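You operate a simulated robot arm through the tools that you are given. There is no shell and no other tool. Be economical: measure what you need, move in short steps, check, and stop when the job is done.

The job below is to be done with a simulated robot arm. You get a single attempt, and the scene is never put back.

Task
Power up the white cabinet, reset it, start shredder, then hopper belt.
Fine: the reset clears the fault; service switch to LINE; wait for the shredder lamp; touch no other control.

Only the result counts: the job must be done as asked and must still hold three seconds after the hand-in. Knocking over, shifting, dropping, spilling or breaking anything else fails it.

Robot
A 6-joint arm with a two-finger gripper, on a carriage that runs on a rail from [-2.097, 0.004] to [0.243, 0] (x, y) and turns from -2.758 to 3.054 rad about z. Base frame: it is fixed where the carriage stands at the start and does not move with it; the origin is on the floor, on the carriage's upright axis, x ahead of it, y to its left, z up. Lengths are in m, angles in rad, forces in N, time in s.
With the tool pointing down near the work surface it reaches from about 0.64 to 0.9 m from the robot's upright axis, wherever it stands. Its first joint turns from -2.897 to 2.897 rad. Places, roughly: hopper belt lamp [0.8, 0.4, 1.2]; hopper belt start button [0.8, 0.4, 1.1]; hopper belt stop button [0.8, 0.4, 1.1]; service switch [1, 0.4, 1.2]; shredder lamp [0.7, 0.4, 1.2]; shredder start button [0.7, 0.4, 1.1]; shredder stop button [0.7, 0.4, 1.1]; white cabinet emergency button [0.9, 0.3, 1]; white cabinet main switch [0.8, 0.3, 0.8]; white cabinet reset button [0.9, 0.4, 1.1]; white door latch [1.1, 0.4, 0.7]; yellow reverse button [0.8, 0.4, 1.1]. Payload 2.54 kg.
The TCP is the grasp point between the finger pads, 0.023 m short of the fingertips. In the tool frame z runs along the fingers and y along their closing line. The gripper opens to 0.126 m. The gripper's body begins 0.082 m behind the TCP.
Orientation is that of the tool frame in the base frame, as a unit quaternion [w, x, y, z]. With the fingers straight down and closing along the base's y, the tool's x points along the base's -x, its y along +y and its z along -z.

Tools
- The arm moves only by the tool arm_command. Its argument "moves" is a list of rows, each an object of numbers (a shift or turn left out is 0, a gripper value left out holds the last): "dx", "dy", "dz": the shift along the tool's x, y, z in cm; "ax", "ay", "az": the turn, a rotation vector about the tool's x, y, z in rad; "grip": the opening, from 0 (shut) to 1 (fully open). In form: [{"dx": .., "dy": .., "dz": .., "ax": .., "ay": .., "az": .., "grip": ..}, ...]. A call has 1 to 20 rows; each row shifts and turns the commanded pose from where the row before left it, along the tool's axes as they then stand. A row lasts 0.2 s, in which the tool goes at most 0.05 m and 0.15 rad; a call with a longer step from one row to the next is refused whole, and so is a gripper value outside its range. Where a pose cannot be reached the arm comes as near as it can. A force on the tool above 40 N (or 10 N above the force at the start of the call, whichever is more), or a blocked arm, ends the call early, and 0.2 s more pass. The fingers move at their own pace and stop on an object; they squeeze with about 21 N. The grip force told is the motor's: it shows also when the fingers shut on nothing. Time passes only in rows, and 0.2 s behind the last, so rows that do not move let the fingers close. It gives the time, the measured TCP pose, the force on the tool (base axes), the opening and the grip force at its end, in the units of the frame above (readings bear some noise), with the torque about the TCP (base axes, N m) and any sound that the robot's microphone picked up, and new pictures: "show" is both (left out), scene, wrist or none.
- Cameras (640 x 400 px; columns grow to the right, rows downward): "scene" is now at [0.0685, 0.1993, 1.6213]; the picture's right is [0.01, -1.00, 0.00], its down [-0.59, -0.00, -0.80] and it looks along [0.80, 0.01, -0.59] (base axes); focal length 253 px, centre (320, 200). "wrist" rides on the gripper at [0.082, 0.014, -0.122] in the tool frame; the picture's right is [-0.17, 0.99, 0.00], its down [-0.79, -0.13, -0.60] and it looks along [-0.59, -0.10, 0.80] (tool axes); focal length 243 px, centre (320, 200). There is no depth. A picture from a camera that has moved, and an enlarged one, comes with that camera's place and axes in the base frame and with its lens.
- raise_lower(by): slides the trunk up (or, below 0, down) by that many m; the arm and the scene camera ride with it, the base frame stays. It gives what a move gives, with no picture.
- base_move(legs): drives the robot by 1 to 6 legs, each [ahead, left, turn to the left] in m, m and rad, along the robot's own axes; the way and the turn of a leg run together, so that a leg with both is an arc; at most 1.5 m and 3.142 rad a leg. The arm and the cameras ride along, it lands a little off, and it stops where it bumps. It keeps to its track: a leg is cut to what the track allows. It gives what a move gives, and a new picture of the scene camera.
- aim_head(pan, tilt): turns the head with the scene camera to pan (to the left, within 2.094 rad either way) and tilt (down, from -0.506 to 1.204), counted from straight ahead of the robot. It gives what a move gives, and a new picture of the scene camera.
- zoom(camera, box): a new picture of the part [left, top, right, bottom] of that camera's present view, enlarged. It takes no simulated time.
- job_done(): hands the job in; it is judged then, once.

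Work in short steps. Places have to be worked out from the pictures, the camera data and where the tool is seen: move nearer, look again, correct. Check each grasp and each placing, and mend what went wrong. You have 120 turns and 260 pictures in all, those below and enlarged ones among them. Open the gripper and draw the arm clear of the work before you hand the job in, unless the task says otherwise; then end with one line.

The tools are called after "Call:" by a JSON object that holds its "name" and its "arguments". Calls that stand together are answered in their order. arm_command: Moves the arm, as the interface text tells. Its arguments: {"type":"object","properties":{"moves":{"type":"array","items":{"type":"object","properties":{"dx":{"type":"number"},"dy":{"type":"number"},"dz":{"type":"number"},"ax":{"type":"number"},"ay":{"type":"number"},"az":{"type":"number"},"grip":{"type":"number"}}}},"show":{"type":"string","enum":["both","scene","wrist","none"]}},"required":["moves"]} The other tools are called the same way: raise_lower (by) slides the trunk up or down; base_move (legs) drives the base; aim_head (pan, tilt) turns the head that bears the scene camera; zoom (camera, box) takes an enlarged picture of a part of a camera's view; job_done () hands the job in.

At the start:

```text
time: 0.0
tool_pos: [0.4929, -0.0374, 1.3243]
tool_rot: [0.0, 0.0, 1.0, 0.0]
force: [0.2, -0.8, 0.3]
wrist_torque: [0.03, -0.01, -0.03]
width: 0.1257
grasp_force: 0.0
trunk travel left (down, up): [-0.425, 0.065]
robot x, y, heading: [0.0007, 0.0011, 0.001]
head pan, tilt: [0.007, 0.635]
```

scene: 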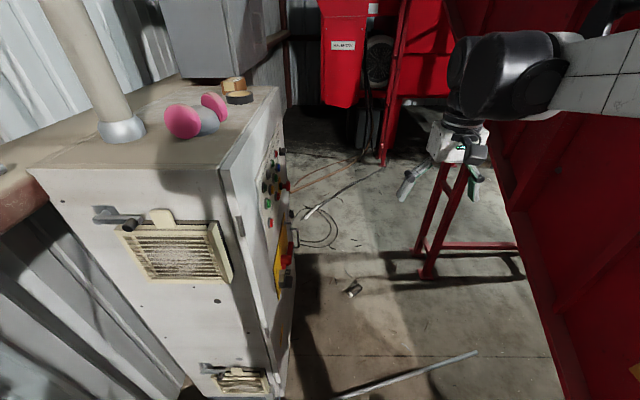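
wrist: 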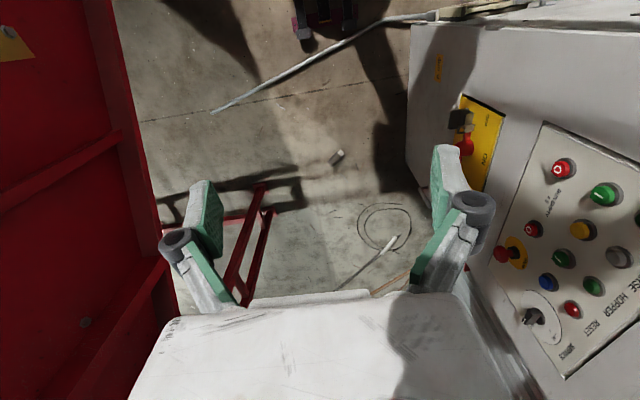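

The panel faces -y, at about y=0.35–0.4. I zoom the wrist view on it to read the labels.

Call:
{"name": "zoom", "arguments": {"camera": "wrist", "box": [400, 80, 640, 400]}}

Call:
{"name": "zoom", "arguments": {"camera": "scene", "box": [210, 120, 330, 340]}}

```text
1.25 times, centred on (520, 240) of wrist
camera zoom: at [0.4116, -0.024, 1.4452], right [0.17, 0.99, 0.0], down [0.79, -0.13, 0.6], along [0.59, -0.1, -0.8], focal length 303 px, centre (70, 150)
```

zoom: 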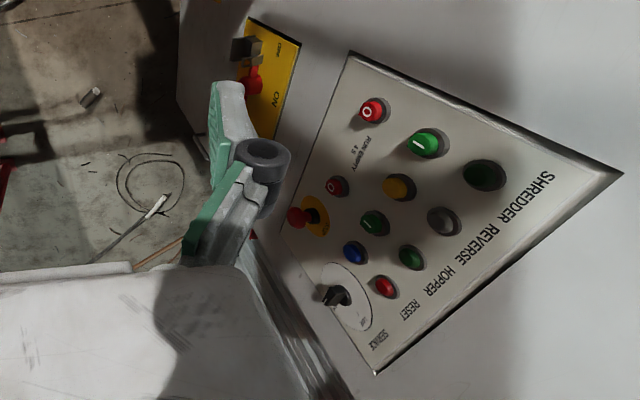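

```text
1.82 times, centred on (270, 230) of scene
camera zoom: at [0.0685, 0.1993, 1.6213], right [0.01, -1.0, 0.0], down [-0.59, 0.0, -0.8], along [0.8, 0.01, -0.59], focal length 460 px, centre (411, 146)
```

zoom: 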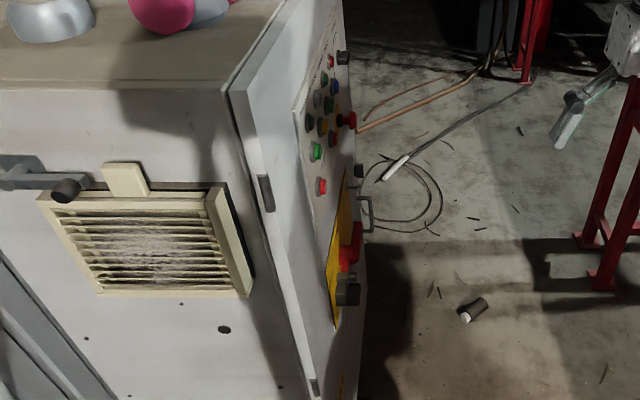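

Columns read left to right: SHREDDER, REVERSE, HOPPER, RESET, SERVICE. I turn the tool to point along +y, so that the wrist camera faces the panel.

Call:
{"name": "arm_command", "arguments": {"moves": [{"ax": -0.1428}, {"ax": -0.1428}, {"ax": -0.1428}, {"ax": -0.1428}, {"ax": -0.1428}, {"ax": -0.1428}, {"ax": -0.1428}, {"ax": -0.1428}, {"ax": -0.1428}, {"ax": -0.1428}, {"ax": -0.1428}]}}

```text
time: 2.4
tool_pos: [0.5155, 0.005, 1.3236]
tool_rot: [0.0, 0.002, 0.706, 0.708]
force: [-0.1, -0.4, -0.2]
wrist_torque: [-0.01, -0.04, 0.0]
width: 0.1259
grasp_force: 0.1
out of reach, approached as far as the arm can: row 9, 10, 11
trunk travel left (down, up): [-0.425, 0.065]
robot x, y, heading: [-0.0026, 0.0008, 0.002]
head pan, tilt: [0.007, 0.635]
camera scene: at [0.0688, 0.1992, 1.6213], right [0.01, -1.0, 0.0], down [-0.59, 0.0, -0.8], along [0.8, 0.01, -0.59], focal length 253 px, centre (320, 200)
camera wrist: at [0.433, -0.1165, 1.3372], right [0.17, 0.0, 0.99], down [0.79, -0.6, -0.13], along [0.59, 0.8, -0.1], focal length 243 px, centre (320, 200)
```

scene: 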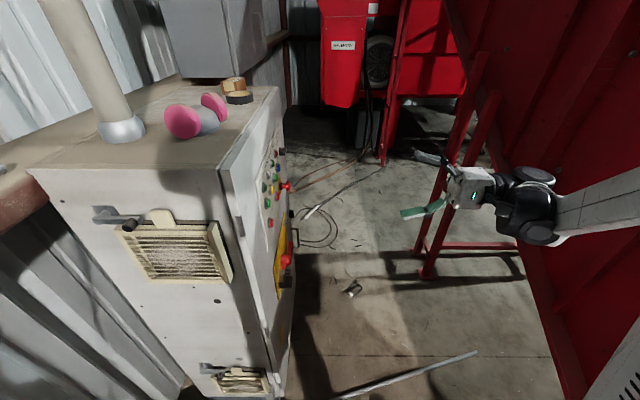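
wrist: 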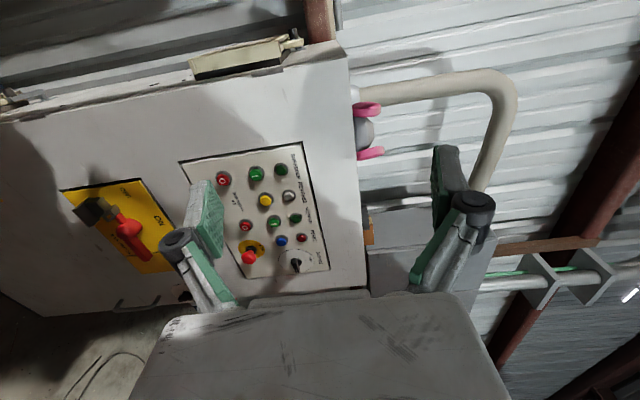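

The panel is now in full view; I enlarge it to read it and to measure places.

Call:
{"name": "zoom", "arguments": {"camera": "wrist", "box": [170, 130, 350, 290]}}

Call:
{"name": "zoom", "arguments": {"camera": "wrist", "box": [50, 165, 210, 285]}}

```text
2.50 times, centred on (260, 210) of wrist
camera zoom: at [0.433, -0.1165, 1.3372], right [0.17, 0.0, 0.99], down [0.79, -0.6, -0.13], along [0.59, 0.8, -0.1], focal length 606 px, centre (470, 175)
```

zoom: 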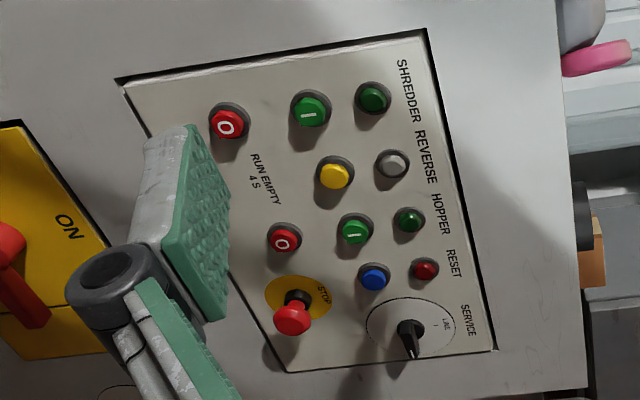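

```text
3.33 times, centred on (130, 225) of wrist
camera zoom: at [0.433, -0.1165, 1.3372], right [0.17, 0.0, 0.99], down [0.79, -0.6, -0.13], along [0.59, 0.8, -0.1], focal length 809 px, centre (953, 117)
```

zoom: 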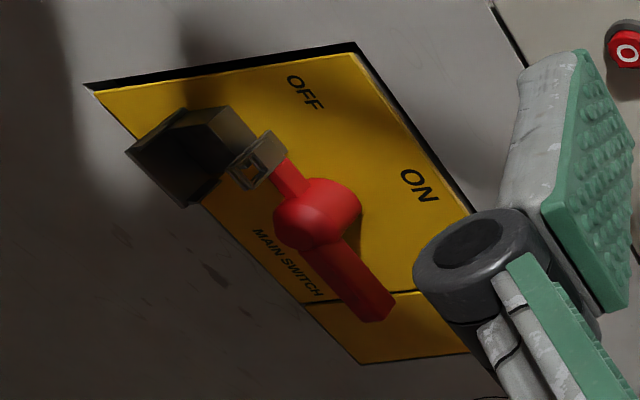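

Main switch hub is near (0.77, 0.32, 0.8). I lower the trunk for the reach and then look at the switch from nearer.

Call:
{"name": "raise_lower", "arguments": {"by": -0.3}}

Call:
{"name": "arm_command", "arguments": {"moves": [{"dx": -4}, {"dx": -4}, {"dx": -4}, {"dy": -4}, {"dy": -3}]}}

```text
time: 5.4
tool_pos: [0.5141, 0.0059, 1.0239]
tool_rot: [0.003, 0.002, 0.707, 0.707]
force: [0.3, 0.2, -0.7]
wrist_torque: [0.0, -0.01, -0.02]
width: 0.1261
grasp_force: 0.1
trunk travel left (down, up): [-0.125, 0.365]
robot x, y, heading: [-0.0022, 0.0016, 0.003]
head pan, tilt: [0.007, 0.635]
```

```text
time: 6.6
tool_pos: [0.6351, 0.0048, 0.9529]
tool_rot: [0.002, 0.001, 0.707, 0.707]
force: [0.1, 0.3, 0.6]
wrist_torque: [-0.04, 0.02, -0.02]
width: 0.126
grasp_force: 0.0
trunk travel left (down, up): [-0.125, 0.365]
robot x, y, heading: [0.0011, 0.0024, 0.003]
head pan, tilt: [0.007, 0.635]
camera scene: at [0.0683, 0.1994, 1.3213], right [0.01, -1.0, 0.0], down [-0.59, 0.0, -0.81], along [0.81, 0.01, -0.59], focal length 253 px, centre (320, 200)
camera wrist: at [0.5541, -0.1177, 0.9666], right [0.17, 0.0, 0.99], down [0.79, -0.6, -0.13], along [0.59, 0.8, -0.1], focal length 243 px, centre (320, 200)
```

scene: 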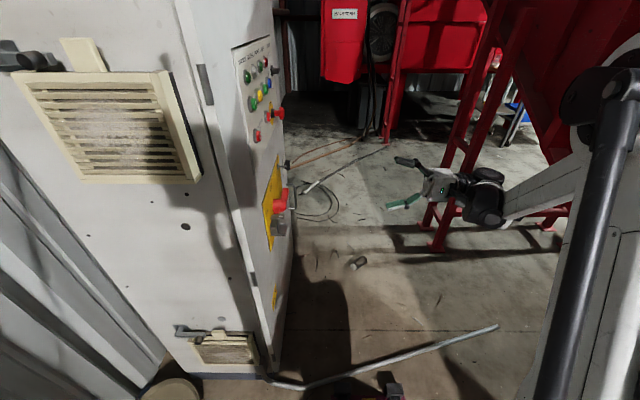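
wrist: 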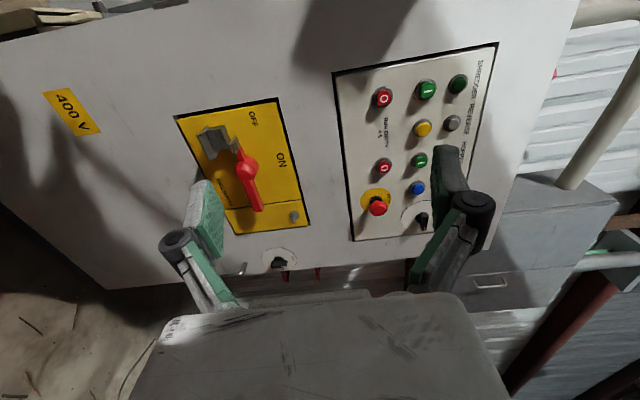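

Call:
{"name": "zoom", "arguments": {"camera": "wrist", "box": [165, 85, 325, 285]}}

Call:
{"name": "zoom", "arguments": {"camera": "scene", "box": [220, 30, 320, 270]}}

Call:
{"name": "zoom", "arguments": {"camera": "wrist", "box": [330, 40, 500, 250]}}

```text
2.00 times, centred on (245, 185) of wrist
camera zoom: at [0.5541, -0.1177, 0.9666], right [0.17, 0.0, 0.99], down [0.79, -0.6, -0.13], along [0.59, 0.8, -0.1], focal length 485 px, centre (470, 230)
```

zoom: 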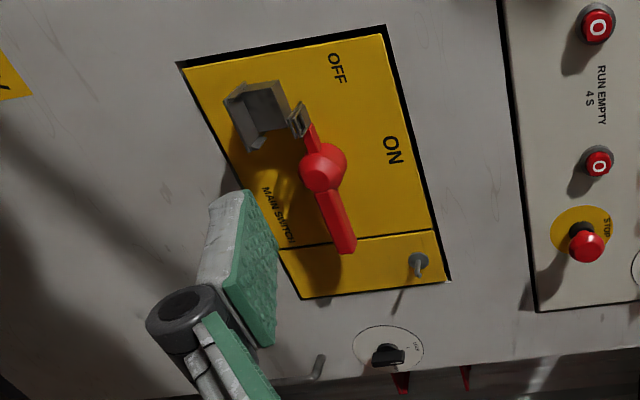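

```text
1.67 times, centred on (270, 150) of scene
camera zoom: at [0.0683, 0.1994, 1.3213], right [0.01, -1.0, 0.0], down [-0.59, 0.0, -0.81], along [0.81, 0.01, -0.59], focal length 422 px, centre (403, 283)
```

zoom: 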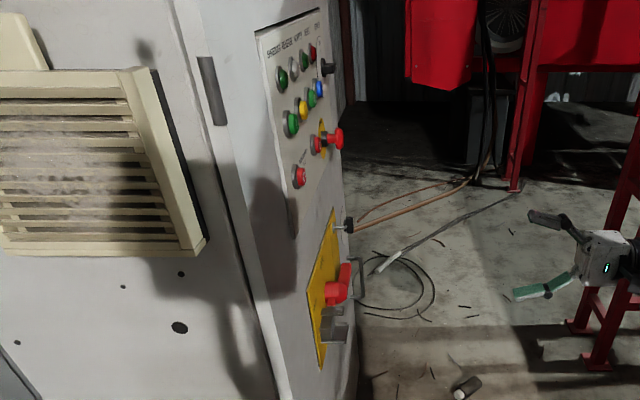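

```text
1.90 times, centred on (415, 145) of wrist
camera zoom: at [0.5541, -0.1177, 0.9666], right [0.17, 0.0, 0.99], down [0.79, -0.6, -0.13], along [0.59, 0.8, -0.1], focal length 462 px, centre (139, 305)
```

zoom: 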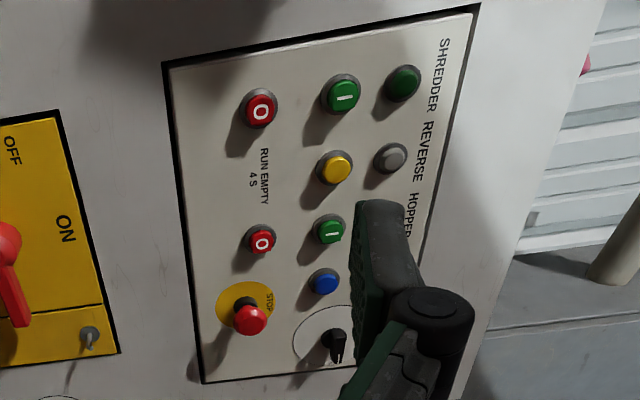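

The main switch handle lies horizontal at OFF with a bracket and clip near its short end. I go nearer for a better look before touching.

Call:
{"name": "arm_command", "arguments": {"moves": [{"dz": 5}, {"dz": 4, "dx": -2}, {"dx": 0}], "show": "wrist"}}

Call:
{"name": "zoom", "arguments": {"camera": "wrist", "box": [80, 60, 340, 300]}}

```text
time: 7.4
tool_pos: [0.6548, 0.0945, 0.9529]
tool_rot: [0.002, 0.002, 0.707, 0.708]
force: [-0.6, 0.1, 0.4]
wrist_torque: [0.02, 0.01, 0.0]
width: 0.126
grasp_force: 0.1
trunk travel left (down, up): [-0.125, 0.365]
robot x, y, heading: [0.004, 0.0005, 0.004]
head pan, tilt: [0.007, 0.635]
camera wrist: at [0.5727, -0.0276, 0.9664], right [0.17, 0.0, 0.99], down [0.79, -0.6, -0.13], along [0.59, 0.8, -0.1], focal length 243 px, centre (320, 200)
```

wrist: 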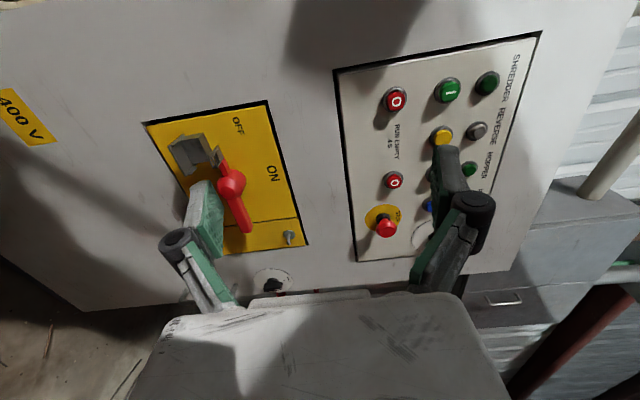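

```text
1.67 times, centred on (210, 180) of wrist
camera zoom: at [0.5727, -0.0276, 0.9664], right [0.17, 0.0, 0.99], down [0.79, -0.6, -0.13], along [0.59, 0.8, -0.1], focal length 404 px, centre (503, 233)
```

zoom: 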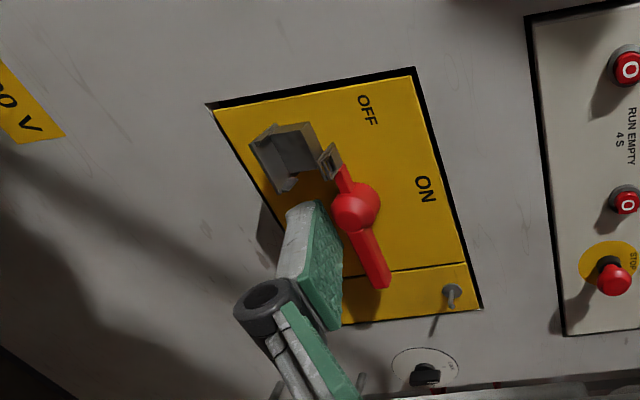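

Hub seems near (0.79, 0.36, 0.76), with the long arm to +x and the short one towards the OFF label. A finger blocks the view, so I lift up and go in a bit to look once more.

Call:
{"name": "arm_command", "arguments": {"moves": [{"dy": 4}, {"dy": 4, "dz": 3}, {"dz": 3, "dx": -3}, {"dx": 0}], "show": "none"}}

Call:
{"name": "zoom", "arguments": {"camera": "wrist", "box": [60, 60, 260, 260]}}

```text
time: 8.4
tool_pos: [0.6852, 0.1549, 1.0341]
tool_rot: [0.002, 0.002, 0.707, 0.707]
force: [0.4, -0.6, -0.8]
wrist_torque: [0.02, 0.0, -0.03]
width: 0.126
grasp_force: 0.1
trunk travel left (down, up): [-0.125, 0.365]
robot x, y, heading: [-0.0, -0.0015, 0.004]
head pan, tilt: [0.007, 0.635]
```

```text
2.00 times, centred on (160, 160) of wrist
camera zoom: at [0.6037, 0.0329, 1.0485], right [0.17, 0.0, 0.99], down [0.79, -0.6, -0.13], along [0.59, 0.8, -0.1], focal length 485 px, centre (640, 280)
```

zoom: 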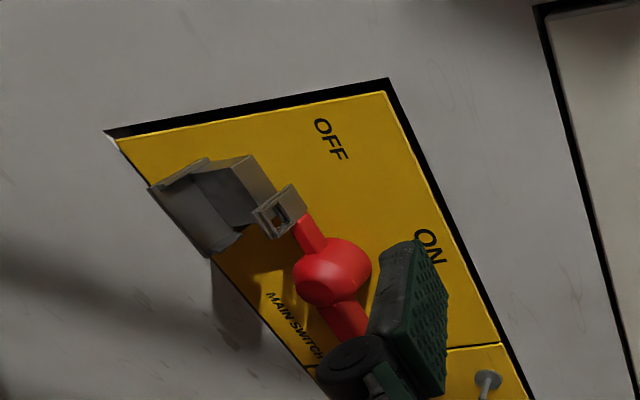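

Triangulation: hub (0.788, 0.353, 0.760), long arm end (0.90, 0.354, 0.755), plate at y≈0.381. The short arm would hit the bracket if turned the other way, so I will press the long arm down (short arm to ON at the top). I shut the fingers and go in front of it, above.

Call:
{"name": "arm_command", "arguments": {"moves": [{"dx": -3, "dy": -3.4, "grip": 0}, {"dx": -3, "dy": -3.4}, {"dx": -3, "dy": -3.4}, {"dx": -3, "dy": -3.4}, {"dx": -3, "dy": -3.4}, {"dx": -3, "dy": -3.4}, {"dz": 4.5}, {}]}}

```text
time: 10.2
tool_pos: [0.8664, 0.1992, 0.8306]
tool_rot: [0.002, 0.002, 0.707, 0.707]
force: [-1.1, -0.7, -0.2]
wrist_torque: [0.01, 0.01, -0.02]
width: 0.0
grasp_force: 21.2
trunk travel left (down, up): [-0.125, 0.365]
robot x, y, heading: [0.001, -0.0005, -0.004]
head pan, tilt: [0.007, 0.635]
camera scene: at [0.0685, 0.1993, 1.3213], right [0.01, -1.0, 0.0], down [-0.59, 0.0, -0.8], along [0.8, 0.01, -0.59], focal length 253 px, centre (320, 200)
camera wrist: at [0.786, 0.0782, 0.8433], right [0.17, 0.0, 0.99], down [0.79, -0.6, -0.13], along [0.59, 0.8, -0.1], focal length 243 px, centre (320, 200)
```

scene: 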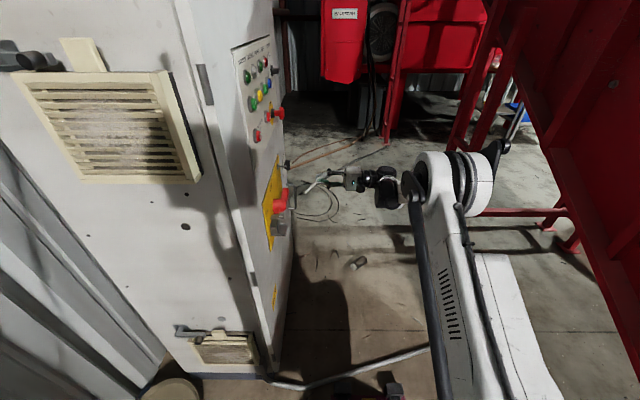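
wrist: 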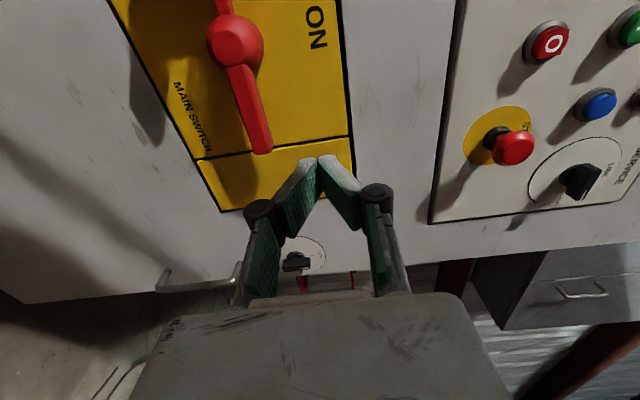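

Readings agree with the view. I go in to y≈0.344 just above the long arm, clear of the small knob at (0.95, 0.37, 0.83).

Call:
{"name": "arm_command", "arguments": {"moves": [{"dz": 4}, {"dz": 4}, {"dz": 3, "dy": -1}, {"dz": 3.3}, {}]}}

```text
time: 11.4
tool_pos: [0.8652, 0.3428, 0.8231]
tool_rot: [0.002, 0.002, 0.707, 0.707]
force: [1.0, -0.4, -0.5]
wrist_torque: [-0.01, -0.02, -0.01]
width: 0.0
grasp_force: 20.9
trunk travel left (down, up): [-0.125, 0.365]
robot x, y, heading: [0.0017, 0.0002, 0.006]
head pan, tilt: [0.007, 0.635]
camera scene: at [0.0685, 0.1993, 1.3213], right [0.01, -1.0, 0.0], down [-0.59, 0.0, -0.8], along [0.8, 0.01, -0.59], focal length 253 px, centre (320, 200)
camera wrist: at [0.7829, 0.2209, 0.8363], right [0.17, 0.0, 0.99], down [0.79, -0.6, -0.13], along [0.59, 0.8, -0.1], focal length 243 px, centre (320, 200)
```

scene: 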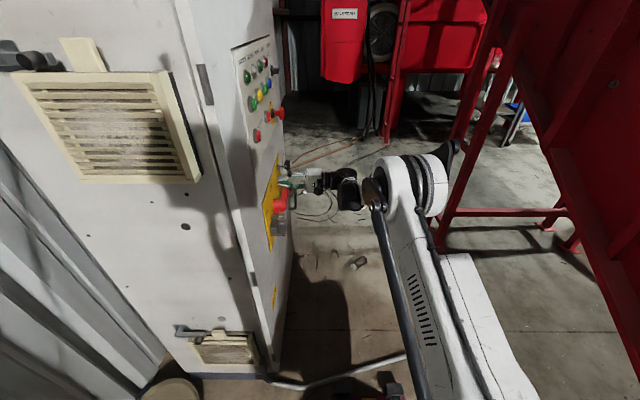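
wrist: 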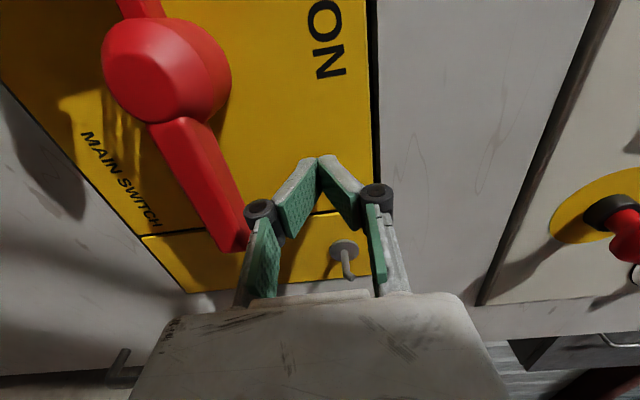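

The fingertip is over the long arm. I press it down along the start of its arc.

Call:
{"name": "arm_command", "arguments": {"moves": [{"dy": -1.7, "dx": -0.3}, {"dy": -1.6, "dx": -0.2}, {"dy": -1.1, "dx": -0.2}, {"dy": -1.1, "dx": -0.1}, {"dy": -1.1}, {"dy": -1.1, "dx": 0.1}], "show": "wrist"}}

```text
time: 12.8
tool_pos: [0.8724, 0.3411, 0.7422]
tool_rot: [0.002, 0.003, 0.707, 0.707]
force: [0.4, -1.1, 0.8]
wrist_torque: [-0.03, 0.0, 0.03]
width: 0.0
grasp_force: 20.4
trunk travel left (down, up): [-0.125, 0.365]
robot x, y, heading: [-0.0028, 0.0016, 0.002]
head pan, tilt: [0.007, 0.635]
camera wrist: at [0.7907, 0.219, 0.7559], right [0.17, 0.0, 0.99], down [0.79, -0.6, -0.13], along [0.59, 0.8, -0.1], focal length 243 px, centre (320, 200)
```

wrist: 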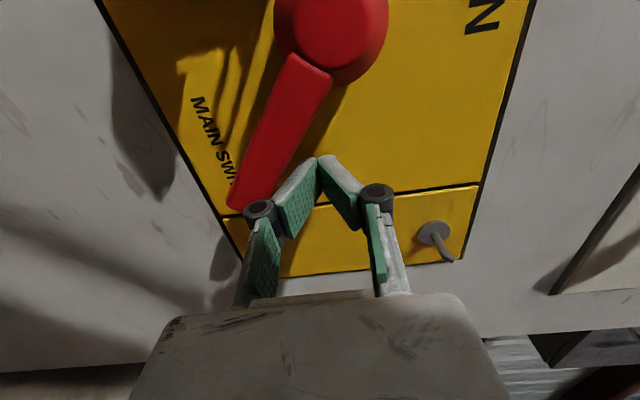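

The handle turns clockwise with ease. I follow the arc on towards vertical.

Call:
{"name": "arm_command", "arguments": {"moves": [{"dy": -1.1, "dx": 0.3}, {"dy": -1.1, "dx": 0.4}, {"dy": -1.0, "dx": 0.6}, {"dy": -0.9, "dx": 0.6}, {"dy": -0.8, "dx": 0.8}, {"dy": -0.7, "dx": 0.8}, {"dy": -0.6, "dx": 1.0}], "show": "wrist"}}

```text
time: 14.4
tool_pos: [0.8275, 0.3411, 0.679]
tool_rot: [0.002, 0.002, 0.707, 0.707]
force: [-0.6, 0.2, 0.4]
wrist_torque: [0.02, -0.01, -0.01]
width: 0.0001
grasp_force: 21.1
trunk travel left (down, up): [-0.125, 0.365]
robot x, y, heading: [-0.0021, 0.0001, -0.003]
head pan, tilt: [0.007, 0.635]
camera wrist: at [0.7459, 0.22, 0.6936], right [0.17, 0.0, 0.99], down [0.79, -0.6, -0.13], along [0.59, 0.8, -0.1], focal length 243 px, centre (320, 200)
```

wrist: 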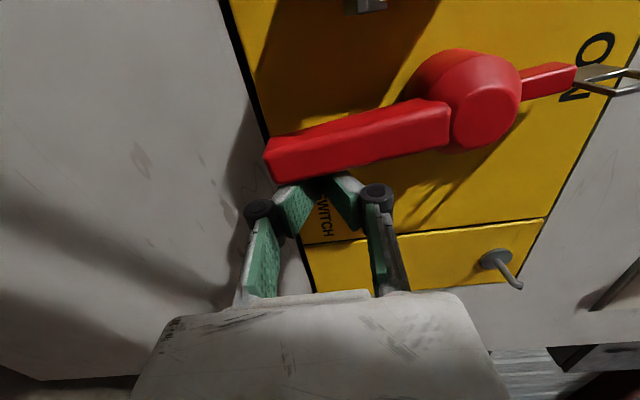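

The handle stands at about 80°; I press the last bit gently until it meets its stop.

Call:
{"name": "arm_command", "arguments": {"moves": [{"dx": 0.6}, {"dx": 0.6}, {"dx": 0.6}, {}], "show": "both"}}

```text
time: 15.2
tool_pos: [0.8161, 0.3405, 0.6809]
tool_rot: [0.005, 0.007, 0.707, 0.707]
force: [15.2, 4.1, -3.2]
wrist_torque: [-0.04, 0.06, 0.14]
width: 0.0061
grasp_force: 28.5
trunk travel left (down, up): [-0.125, 0.365]
robot x, y, heading: [-0.005, 0.0035, -0.003]
head pan, tilt: [0.007, 0.635]
stopped in row 3: the force on the tool passed its limit at 48 N (the readings are from after the stop); the commanded pose is now the measured one
camera scene: at [0.0703, 0.1995, 1.3211], right [0.01, -1.0, 0.0], down [-0.59, 0.0, -0.8], along [0.8, 0.0, -0.59], focal length 253 px, centre (320, 200)
camera wrist: at [0.7336, 0.2195, 0.6943], right [0.17, 0.0, 0.99], down [0.78, -0.61, -0.13], along [0.6, 0.79, -0.1], focal length 243 px, centre (320, 200)
```

scene: 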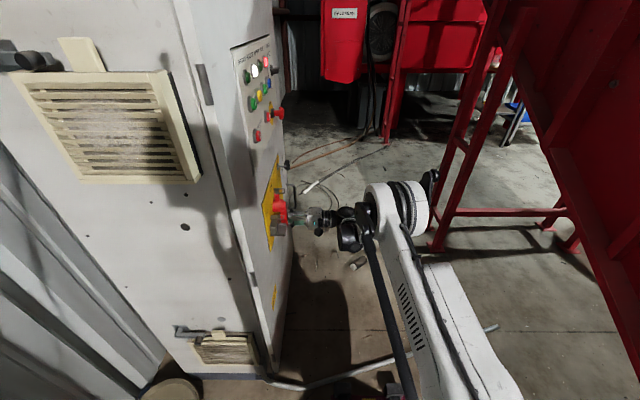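
wrist: 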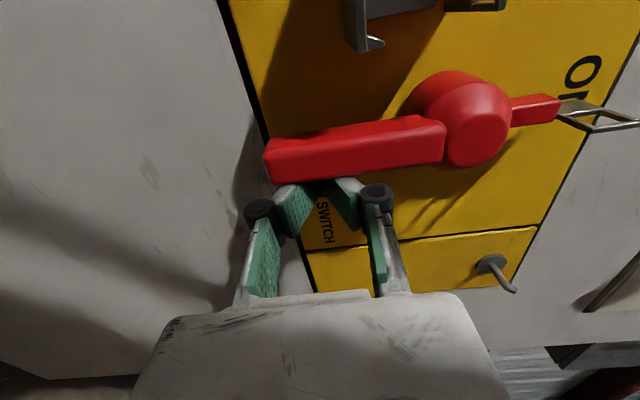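

The white and red lamps are now lit: power is on and the switch is at its stop. I back off and draw out, then rise to look at the service switch.

Call:
{"name": "arm_command", "arguments": {"moves": [{"dx": -1.5}, {"dx": -0.5, "dz": -3}, {"dz": -4}, {"dz": -4}, {"dz": -4}, {"dy": 4}, {"dy": 4}, {"dy": 4}, {"dy": 4}, {"dy": 4}, {"dy": 4}, {"dy": 4}, {"dy": 4}, {}]}}

```text
time: 18.2
tool_pos: [0.8328, 0.1908, 1.0017]
tool_rot: [0.005, 0.004, 0.707, 0.707]
force: [0.3, 0.5, -0.4]
wrist_torque: [-0.02, -0.01, 0.01]
width: 0.0
grasp_force: 28.4
trunk travel left (down, up): [-0.125, 0.365]
robot x, y, heading: [0.0031, 0.0034, 0.003]
head pan, tilt: [0.007, 0.635]
camera scene: at [0.069, 0.1993, 1.3213], right [0.01, -1.0, 0.0], down [-0.59, 0.0, -0.8], along [0.8, 0.0, -0.59], focal length 253 px, centre (320, 200)
camera wrist: at [0.7501, 0.0693, 1.0158], right [0.17, 0.0, 0.99], down [0.78, -0.61, -0.13], along [0.6, 0.79, -0.1], focal length 243 px, centre (320, 200)
```

scene: 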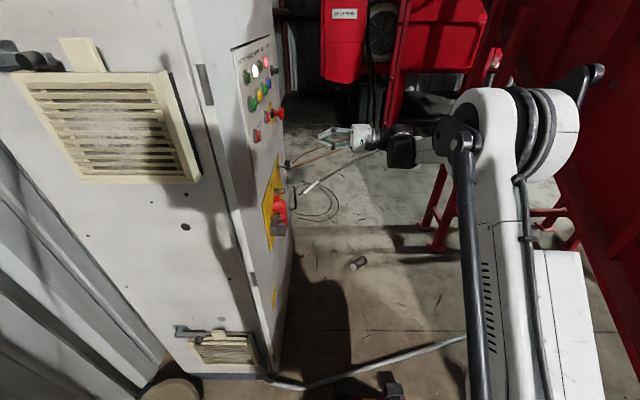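
wrist: 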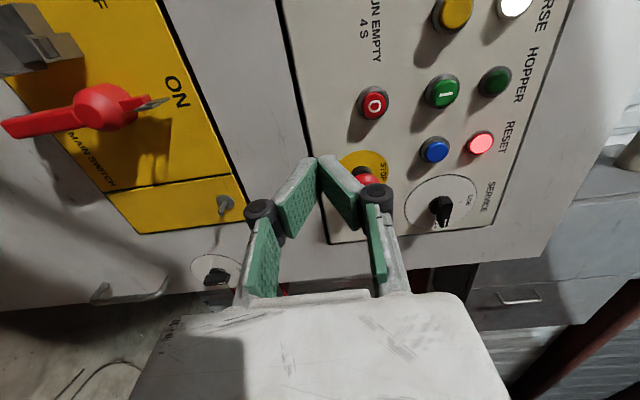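

Call:
{"name": "zoom", "arguments": {"camera": "wrist", "box": [390, 120, 530, 250]}}

Call:
{"name": "zoom", "arguments": {"camera": "wrist", "box": [340, 0, 540, 240]}}

```text
3.08 times, centred on (460, 185) of wrist
camera zoom: at [0.7501, 0.0693, 1.0158], right [0.17, 0.0, 0.99], down [0.78, -0.61, -0.13], along [0.6, 0.79, -0.1], focal length 746 px, centre (-111, 246)
```

zoom: 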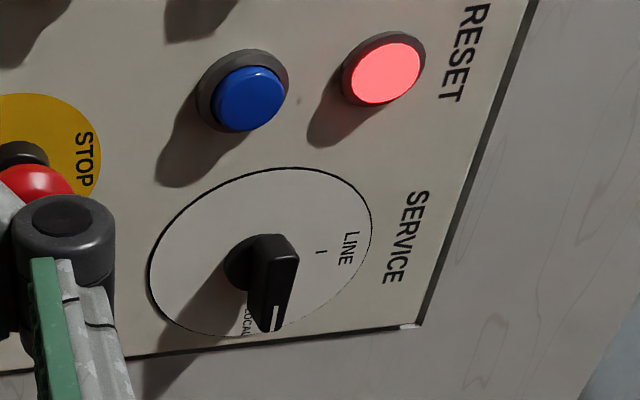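

```text
1.67 times, centred on (440, 120) of wrist
camera zoom: at [0.7501, 0.0693, 1.0158], right [0.17, 0.0, 0.99], down [0.78, -0.61, -0.13], along [0.6, 0.79, -0.1], focal length 404 px, centre (120, 333)
```

zoom: 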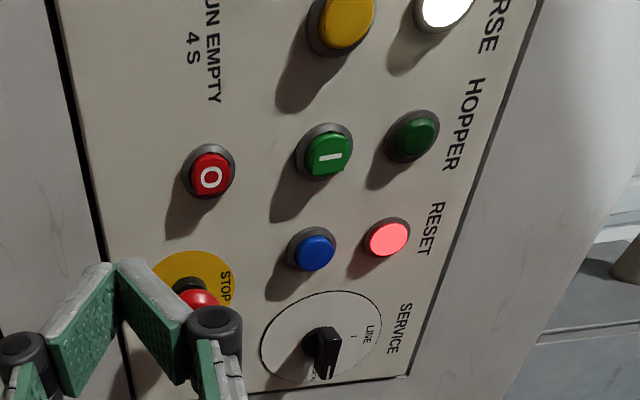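

Service switch points right to LOCAL, and LINE is at the top, so it needs a quarter turn counter-clockwise. I raise the trunk and get a closer view from a different height to fix its place.

Call:
{"name": "raise_lower", "arguments": {"by": 0.23}}

Call:
{"name": "arm_command", "arguments": {"moves": [{"dx": -3, "dy": 2}, {"dx": -3, "dz": 2}, {}], "show": "wrist"}}

Call:
{"name": "zoom", "arguments": {"camera": "wrist", "box": [160, 0, 400, 200]}}

```text
time: 20.6
tool_pos: [0.8331, 0.1899, 1.2313]
tool_rot: [0.005, 0.006, 0.707, 0.707]
force: [0.4, -0.3, -0.4]
wrist_torque: [0.01, 0.02, -0.02]
width: 0.0
grasp_force: 28.4
trunk travel left (down, up): [-0.355, 0.135]
robot x, y, heading: [0.0007, 0.0006, 0.002]
head pan, tilt: [0.007, 0.635]
```

```text
time: 21.4
tool_pos: [0.8934, 0.2084, 1.2527]
tool_rot: [0.005, 0.005, 0.707, 0.707]
force: [-0.2, 0.6, -0.6]
wrist_torque: [-0.02, -0.04, 0.01]
width: 0.0
grasp_force: 28.7
trunk travel left (down, up): [-0.355, 0.135]
robot x, y, heading: [-0.0007, 0.0011, -0.001]
head pan, tilt: [0.007, 0.635]
camera wrist: at [0.8105, 0.0873, 1.2653], right [0.17, 0.0, 0.99], down [0.78, -0.61, -0.13], along [0.6, 0.79, -0.1], focal length 243 px, centre (320, 200)
```

wrist: 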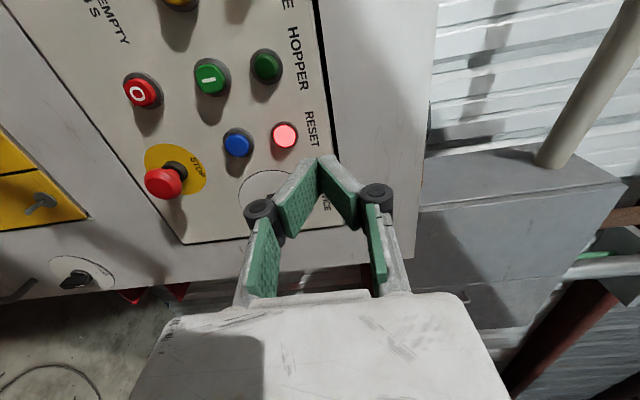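

```text
2.00 times, centred on (280, 100) of wrist
camera zoom: at [0.8105, 0.0873, 1.2653], right [0.17, 0.0, 0.99], down [0.78, -0.61, -0.13], along [0.6, 0.79, -0.1], focal length 485 px, centre (400, 400)
```

zoom: 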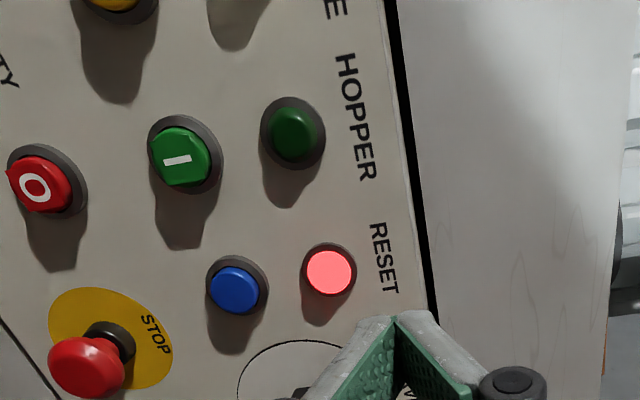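

Reset button comes out at (0.919, 0.365, 1.146). Fingers still hide the service switch, so I move right for a clear view.

Call:
{"name": "arm_command", "arguments": {"moves": [{"dx": -4, "dy": 2}, {"dx": -4}, {}], "show": "none"}}

Call:
{"name": "zoom", "arguments": {"camera": "wrist", "box": [140, 0, 380, 200]}}

```text
time: 22.2
tool_pos: [0.9724, 0.2107, 1.2715]
tool_rot: [0.004, 0.005, 0.706, 0.708]
force: [0.8, 0.5, -0.3]
wrist_torque: [0.06, 0.02, 0.04]
width: 0.0
grasp_force: 28.2
trunk travel left (down, up): [-0.355, 0.135]
robot x, y, heading: [0.0001, -0.0008, -0.001]
head pan, tilt: [0.007, 0.635]
```

```text
2.00 times, centred on (260, 100) of wrist
camera zoom: at [0.8896, 0.0888, 1.2856], right [0.17, 0.0, 0.99], down [0.78, -0.61, -0.13], along [0.6, 0.79, -0.1], focal length 485 px, centre (440, 400)
```

zoom: 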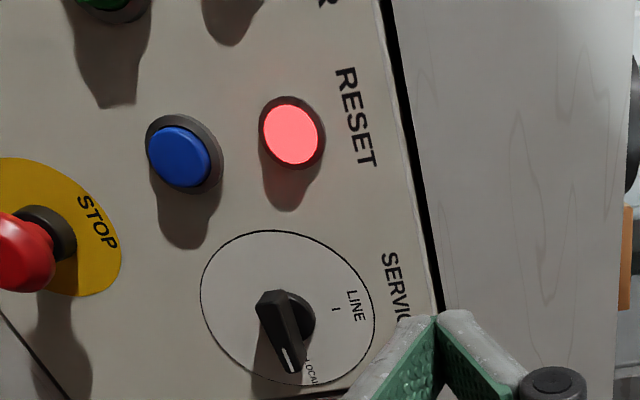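

The wing centre/axis is near (1.016, 0.345, 1.165), lying along x — right for my fingers that close along z. I open to ~5 cm and line up in front of it.

Call:
{"name": "arm_command", "arguments": {"moves": [{"dx": -2, "dy": -3, "grip": 0.42}, {"dx": -2.4, "dy": -3.8}, {"dy": -3.8}, {}, {}]}}

```text
time: 23.4
tool_pos: [0.9912, 0.2081, 1.1774]
tool_rot: [0.006, 0.006, 0.707, 0.707]
force: [0.8, 0.2, 0.7]
wrist_torque: [-0.03, 0.01, -0.01]
width: 0.0528
grasp_force: 0.1
out of reach, approached as far as the arm can: row 1, 2
trunk travel left (down, up): [-0.355, 0.135]
robot x, y, heading: [0.0009, 0.0007, -0.001]
head pan, tilt: [0.007, 0.635]
camera scene: at [0.0694, 0.1993, 1.5513], right [0.01, -1.0, 0.0], down [-0.59, 0.0, -0.8], along [0.8, 0.0, -0.59], focal length 253 px, centre (320, 200)
camera wrist: at [0.9079, 0.0879, 1.1908], right [0.17, 0.0, 0.99], down [0.78, -0.61, -0.13], along [0.6, 0.79, -0.1], focal length 243 px, centre (320, 200)
```

scene: 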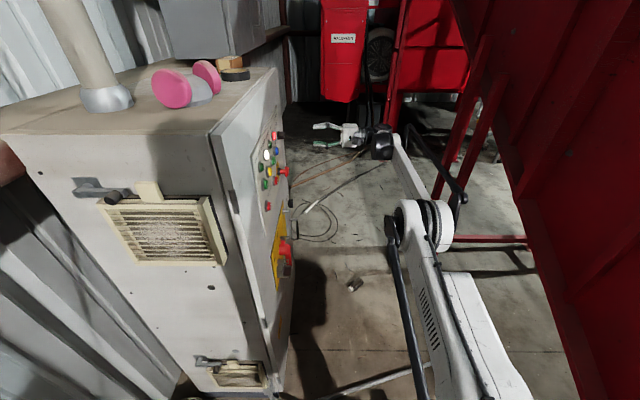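
wrist: 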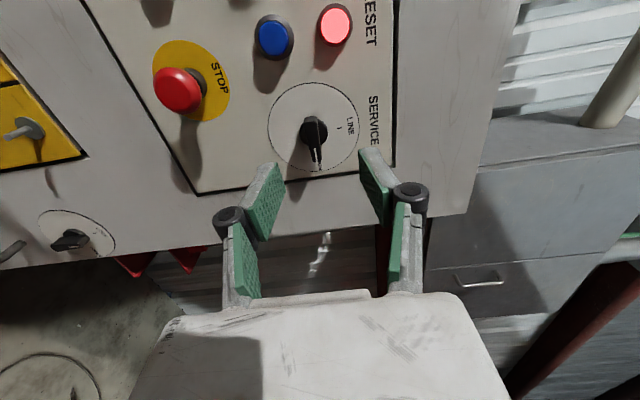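

At the edge of reach here. I pull the arm back in x and drive the base forward by the same amount.

Call:
{"name": "arm_command", "arguments": {"moves": [{"dx": 4}, {"dx": 4}, {"dx": 4}, {"dx": 4}, {}], "show": "none"}}

Call:
{"name": "base_move", "arguments": {"legs": [[0.18, 0, 0]]}}

```text
time: 24.6
tool_pos: [0.8327, 0.2113, 1.1763]
tool_rot: [0.004, 0.005, 0.707, 0.707]
force: [-0.4, 0.5, 0.6]
wrist_torque: [0.0, 0.04, -0.01]
width: 0.0531
grasp_force: 0.1
trunk travel left (down, up): [-0.355, 0.135]
robot x, y, heading: [-0.0009, -0.0014, -0.0]
head pan, tilt: [0.007, 0.635]
```

```text
time: 26.1
tool_pos: [1.0115, 0.2123, 1.1764]
tool_rot: [0.004, 0.004, 0.707, 0.707]
force: [-0.1, 0.0, -0.1]
wrist_torque: [0.0, 0.0, -0.02]
width: 0.0529
grasp_force: 0.0
trunk travel left (down, up): [-0.355, 0.135]
robot x, y, heading: [0.18, -0.0007, -0.0]
head pan, tilt: [0.007, 0.635]
camera scene: at [0.2469, 0.199, 1.5512], right [0.01, -1.0, 0.0], down [-0.59, 0.0, -0.8], along [0.8, 0.01, -0.59], focal length 253 px, centre (320, 200)
```

scene: 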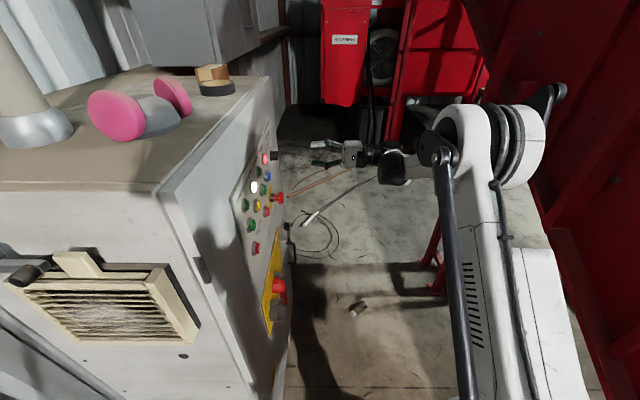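

TCP is now at (1.012, 0.212, 1.176). I centre and go in to y=0.30, then look.

Call:
{"name": "arm_command", "arguments": {"moves": [{"dx": -0.5, "dy": -1}, {"dz": 3}, {"dz": 3}, {"dz": 2.8}, {}], "show": "wrist"}}

```text
time: 27.3
tool_pos: [1.0181, 0.3001, 1.164]
tool_rot: [0.003, 0.004, 0.707, 0.707]
force: [0.8, 0.3, -0.6]
wrist_torque: [0.02, -0.01, 0.01]
width: 0.053
grasp_force: 0.1
trunk travel left (down, up): [-0.355, 0.135]
robot x, y, heading: [0.1775, 0.0036, 0.003]
head pan, tilt: [0.007, 0.635]
camera wrist: at [0.935, 0.1799, 1.1786], right [0.17, 0.0, 0.99], down [0.78, -0.61, -0.13], along [0.6, 0.79, -0.1], focal length 243 px, centre (320, 200)
```

wrist: 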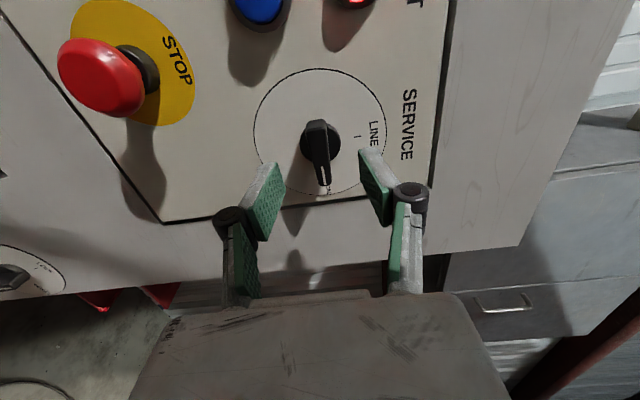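

Centred well on the wing. I go in 4 cm and close on it.

Call:
{"name": "arm_command", "arguments": {"moves": [{"dz": 2, "dx": 0.1}, {"dz": 1.8}, {}, {"grip": 0}, {}, {}, {}], "show": "wrist"}}

```text
time: 28.9
tool_pos: [1.0177, 0.3378, 1.1652]
tool_rot: [0.005, 0.004, 0.707, 0.707]
force: [-11.8, -2.5, -24.1]
wrist_torque: [-0.49, -0.15, 0.12]
width: 0.0158
grasp_force: 41.7
trunk travel left (down, up): [-0.355, 0.135]
robot x, y, heading: [0.1787, -0.0008, 0.002]
head pan, tilt: [0.007, 0.635]
camera wrist: at [0.9343, 0.2175, 1.1791], right [0.17, 0.0, 0.99], down [0.78, -0.61, -0.13], along [0.6, 0.79, -0.1], focal length 243 px, centre (320, 200)
```

wrist: 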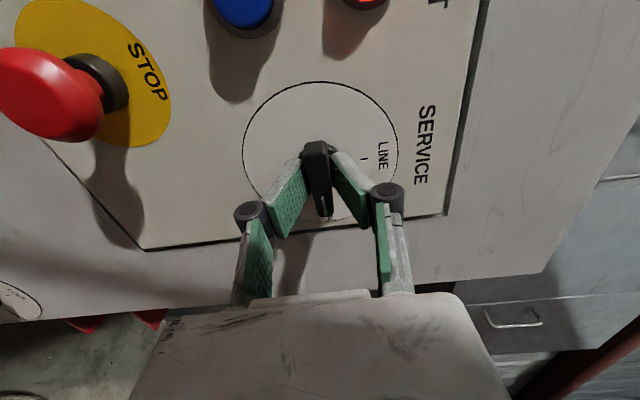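

The wing is gripped (16 mm). I ease the side load with a small downward shift and then start turning counter-clockwise.

Call:
{"name": "arm_command", "arguments": {"moves": [{"dy": -0.2}, {"az": -0.1}, {"az": -0.1}, {"az": -0.1}, {}], "show": "wrist"}}

```text
time: 30.1
tool_pos: [1.0181, 0.3381, 1.1642]
tool_rot: [0.11, -0.101, 0.7, 0.699]
force: [2.4, 5.4, -1.8]
wrist_torque: [0.08, -0.01, -0.21]
width: 0.016
grasp_force: 42.4
trunk travel left (down, up): [-0.355, 0.135]
robot x, y, heading: [0.1794, -0.0004, -0.001]
head pan, tilt: [0.007, 0.635]
camera wrist: at [0.9337, 0.2176, 1.1534], right [-0.13, 0.0, 0.99], down [0.79, -0.61, 0.11], along [0.6, 0.79, 0.08], focal length 243 px, centre (320, 200)
```

wrist: 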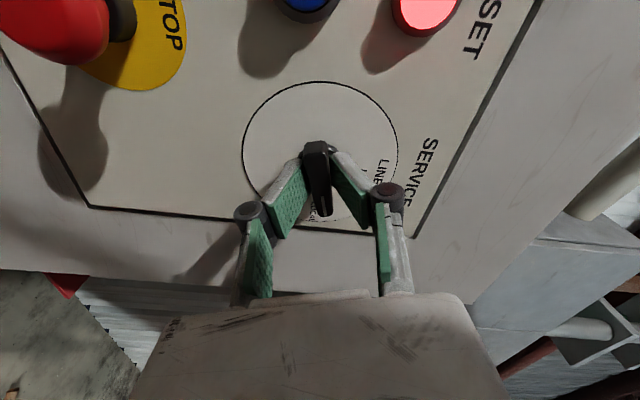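

The knob follows the turn with little force. I go on.

Call:
{"name": "arm_command", "arguments": {"moves": [{"az": -0.14}, {"az": -0.14}, {"az": -0.14}, {"az": -0.14}, {}], "show": "wrist"}}

```text
time: 31.3
tool_pos: [1.0163, 0.3375, 1.1635]
tool_rot: [0.298, -0.292, 0.644, 0.641]
force: [14.3, 11.3, 13.7]
wrist_torque: [0.58, -0.02, -0.5]
width: 0.016
grasp_force: 41.3
trunk travel left (down, up): [-0.355, 0.135]
robot x, y, heading: [0.1803, 0.0016, 0.001]
head pan, tilt: [0.007, 0.635]
camera wrist: at [0.9527, 0.2173, 1.1105], right [-0.64, 0.01, 0.77], down [0.61, -0.61, 0.51], along [0.47, 0.8, 0.38], focal length 243 px, centre (320, 200)
```

wrist: 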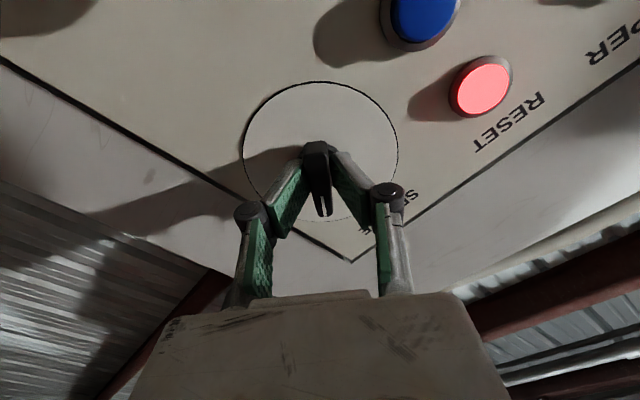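

About 0.86 rad done. I relieve the side load slightly and continue.

Call:
{"name": "arm_command", "arguments": {"moves": [{"az": -0.12, "dx": -0.12}, {"az": -0.12}, {"az": -0.12}, {"az": -0.12}, {}], "show": "wrist"}}

```text
time: 32.5
tool_pos: [1.0178, 0.3395, 1.1633]
tool_rot: [0.441, -0.436, 0.558, 0.551]
force: [-12.8, 0.0, -24.6]
wrist_torque: [-0.51, -0.02, 0.32]
width: 0.0158
grasp_force: 42.0
trunk travel left (down, up): [-0.355, 0.135]
robot x, y, heading: [0.1813, -0.003, 0.001]
head pan, tilt: [0.007, 0.635]
camera wrist: at [0.9853, 0.2167, 1.087], right [-0.92, 0.01, 0.39], down [0.3, -0.6, 0.74], along [0.24, 0.8, 0.55], focal length 243 px, centre (320, 200)
```

wrist: 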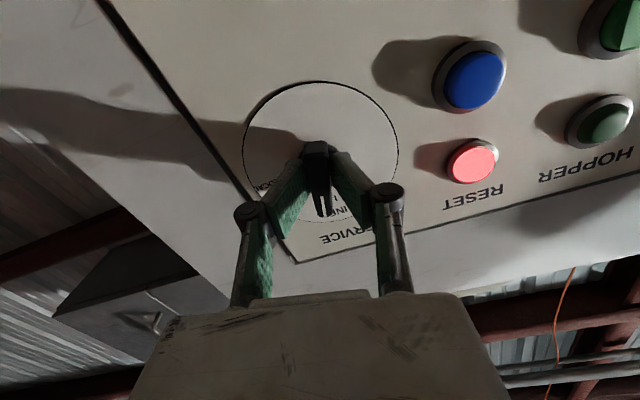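

About 1.34 rad done, the LINE mark lies just beyond the wing tip. I finish the quarter turn.

Call:
{"name": "arm_command", "arguments": {"moves": [{"az": -0.12, "dx": 0.1}, {"az": -0.12}, {}], "show": "wrist"}}

Call:
{"name": "zoom", "arguments": {"camera": "wrist", "box": [230, 70, 410, 250]}}

```text
time: 33.3
tool_pos: [1.0191, 0.3383, 1.1627]
tool_rot: [0.506, -0.5, 0.501, 0.493]
force: [-7.4, 0.8, -18.2]
wrist_torque: [-0.02, -0.02, 0.14]
width: 0.0156
grasp_force: 41.7
trunk travel left (down, up): [-0.355, 0.135]
robot x, y, heading: [0.1769, 0.0015, 0.004]
head pan, tilt: [0.007, 0.635]
camera wrist: at [1.0047, 0.2167, 1.0811], right [-0.99, 0.01, 0.16], down [0.12, -0.6, 0.79], along [0.1, 0.8, 0.59], focal length 243 px, centre (320, 200)
```

wrist: 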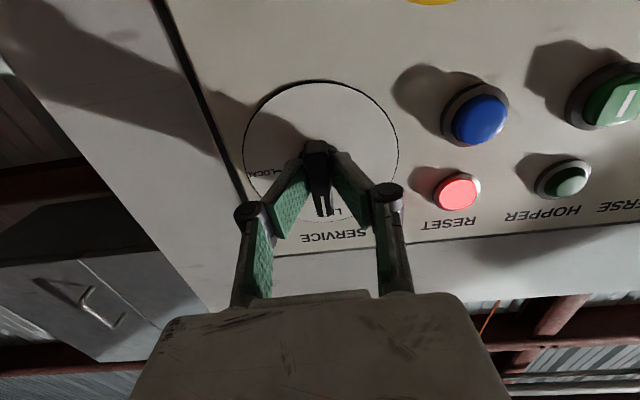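

```text
2.22 times, centred on (320, 160) of wrist
camera zoom: at [1.0047, 0.2167, 1.0811], right [-0.99, 0.01, 0.16], down [0.12, -0.6, 0.79], along [0.1, 0.8, 0.59], focal length 539 px, centre (320, 289)
```

zoom: 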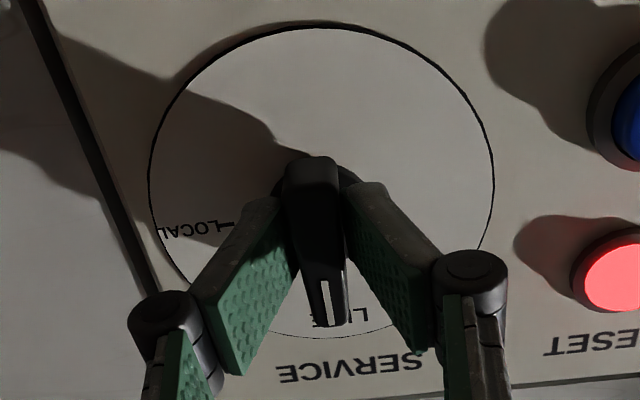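

The wing points at LINE. I open the fingers and draw straight back.

Call:
{"name": "arm_command", "arguments": {"moves": [{"grip": 0.42}, {}, {}, {}, {"dz": -3}, {"dz": -4}, {"dz": -4}, {}], "show": "wrist"}}

Call:
{"name": "zoom", "arguments": {"camera": "wrist", "box": [230, 50, 510, 250]}}

```text
time: 35.1
tool_pos: [1.0159, 0.2279, 1.1649]
tool_rot: [0.506, -0.498, 0.501, 0.494]
force: [-0.2, -0.9, -0.4]
wrist_torque: [0.04, -0.01, -0.01]
width: 0.0527
grasp_force: 0.1
trunk travel left (down, up): [-0.355, 0.135]
robot x, y, heading: [0.1809, -0.0013, -0.001]
head pan, tilt: [0.007, 0.635]
camera wrist: at [1.0011, 0.1058, 1.0819], right [-0.99, 0.01, 0.16], down [0.12, -0.6, 0.79], along [0.1, 0.8, 0.59], focal length 243 px, centre (320, 200)
```

wrist: 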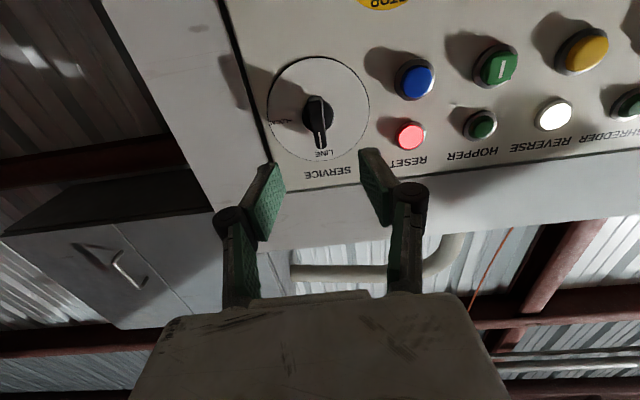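

```text
2.00 times, centred on (370, 150) of wrist
camera zoom: at [1.0011, 0.1058, 1.0819], right [-0.99, 0.01, 0.16], down [0.12, -0.6, 0.79], along [0.1, 0.8, 0.59], focal length 485 px, centre (220, 300)
```

zoom: 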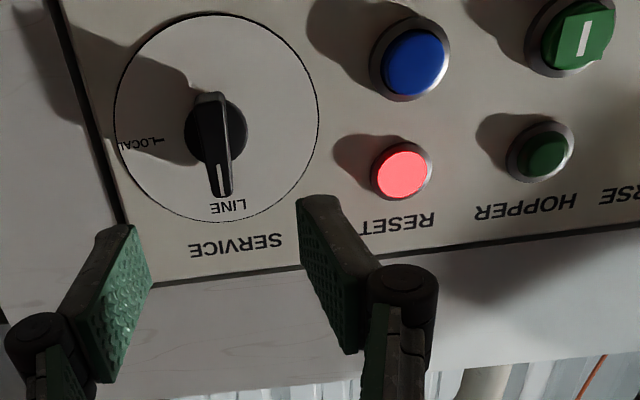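

Service switch sits at LINE; fault lamp still lit. I shut the fingers and move in front of the blue reset button at (0.918, 0.365, 1.145).

Call:
{"name": "arm_command", "arguments": {"moves": [{"dy": 3, "dx": 1, "grip": 0}, {"dy": 3, "dx": 1}, {"dy": 3.8}, {"dz": 4}, {}, {}], "show": "wrist"}}

```text
time: 36.5
tool_pos: [0.9193, 0.2691, 1.1444]
tool_rot: [0.506, -0.499, 0.501, 0.494]
force: [0.4, -0.1, 0.1]
wrist_torque: [0.01, 0.02, 0.01]
width: 0.0002
grasp_force: 21.0
trunk travel left (down, up): [-0.355, 0.135]
robot x, y, heading: [0.181, -0.0018, -0.001]
head pan, tilt: [0.007, 0.635]
camera wrist: at [0.9056, 0.1469, 1.0617], right [-0.99, 0.01, 0.16], down [0.12, -0.6, 0.79], along [0.1, 0.8, 0.59], focal length 243 px, centre (320, 200)
```

wrist: 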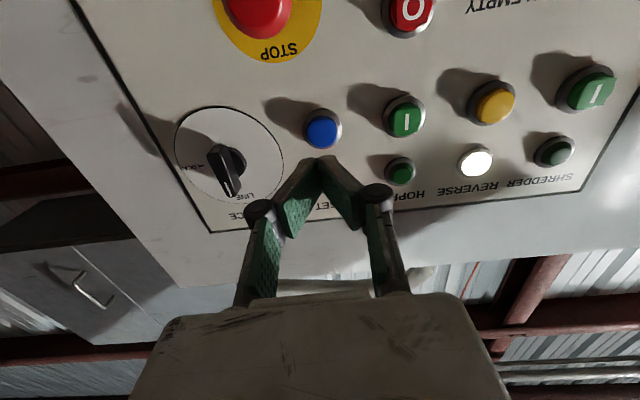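

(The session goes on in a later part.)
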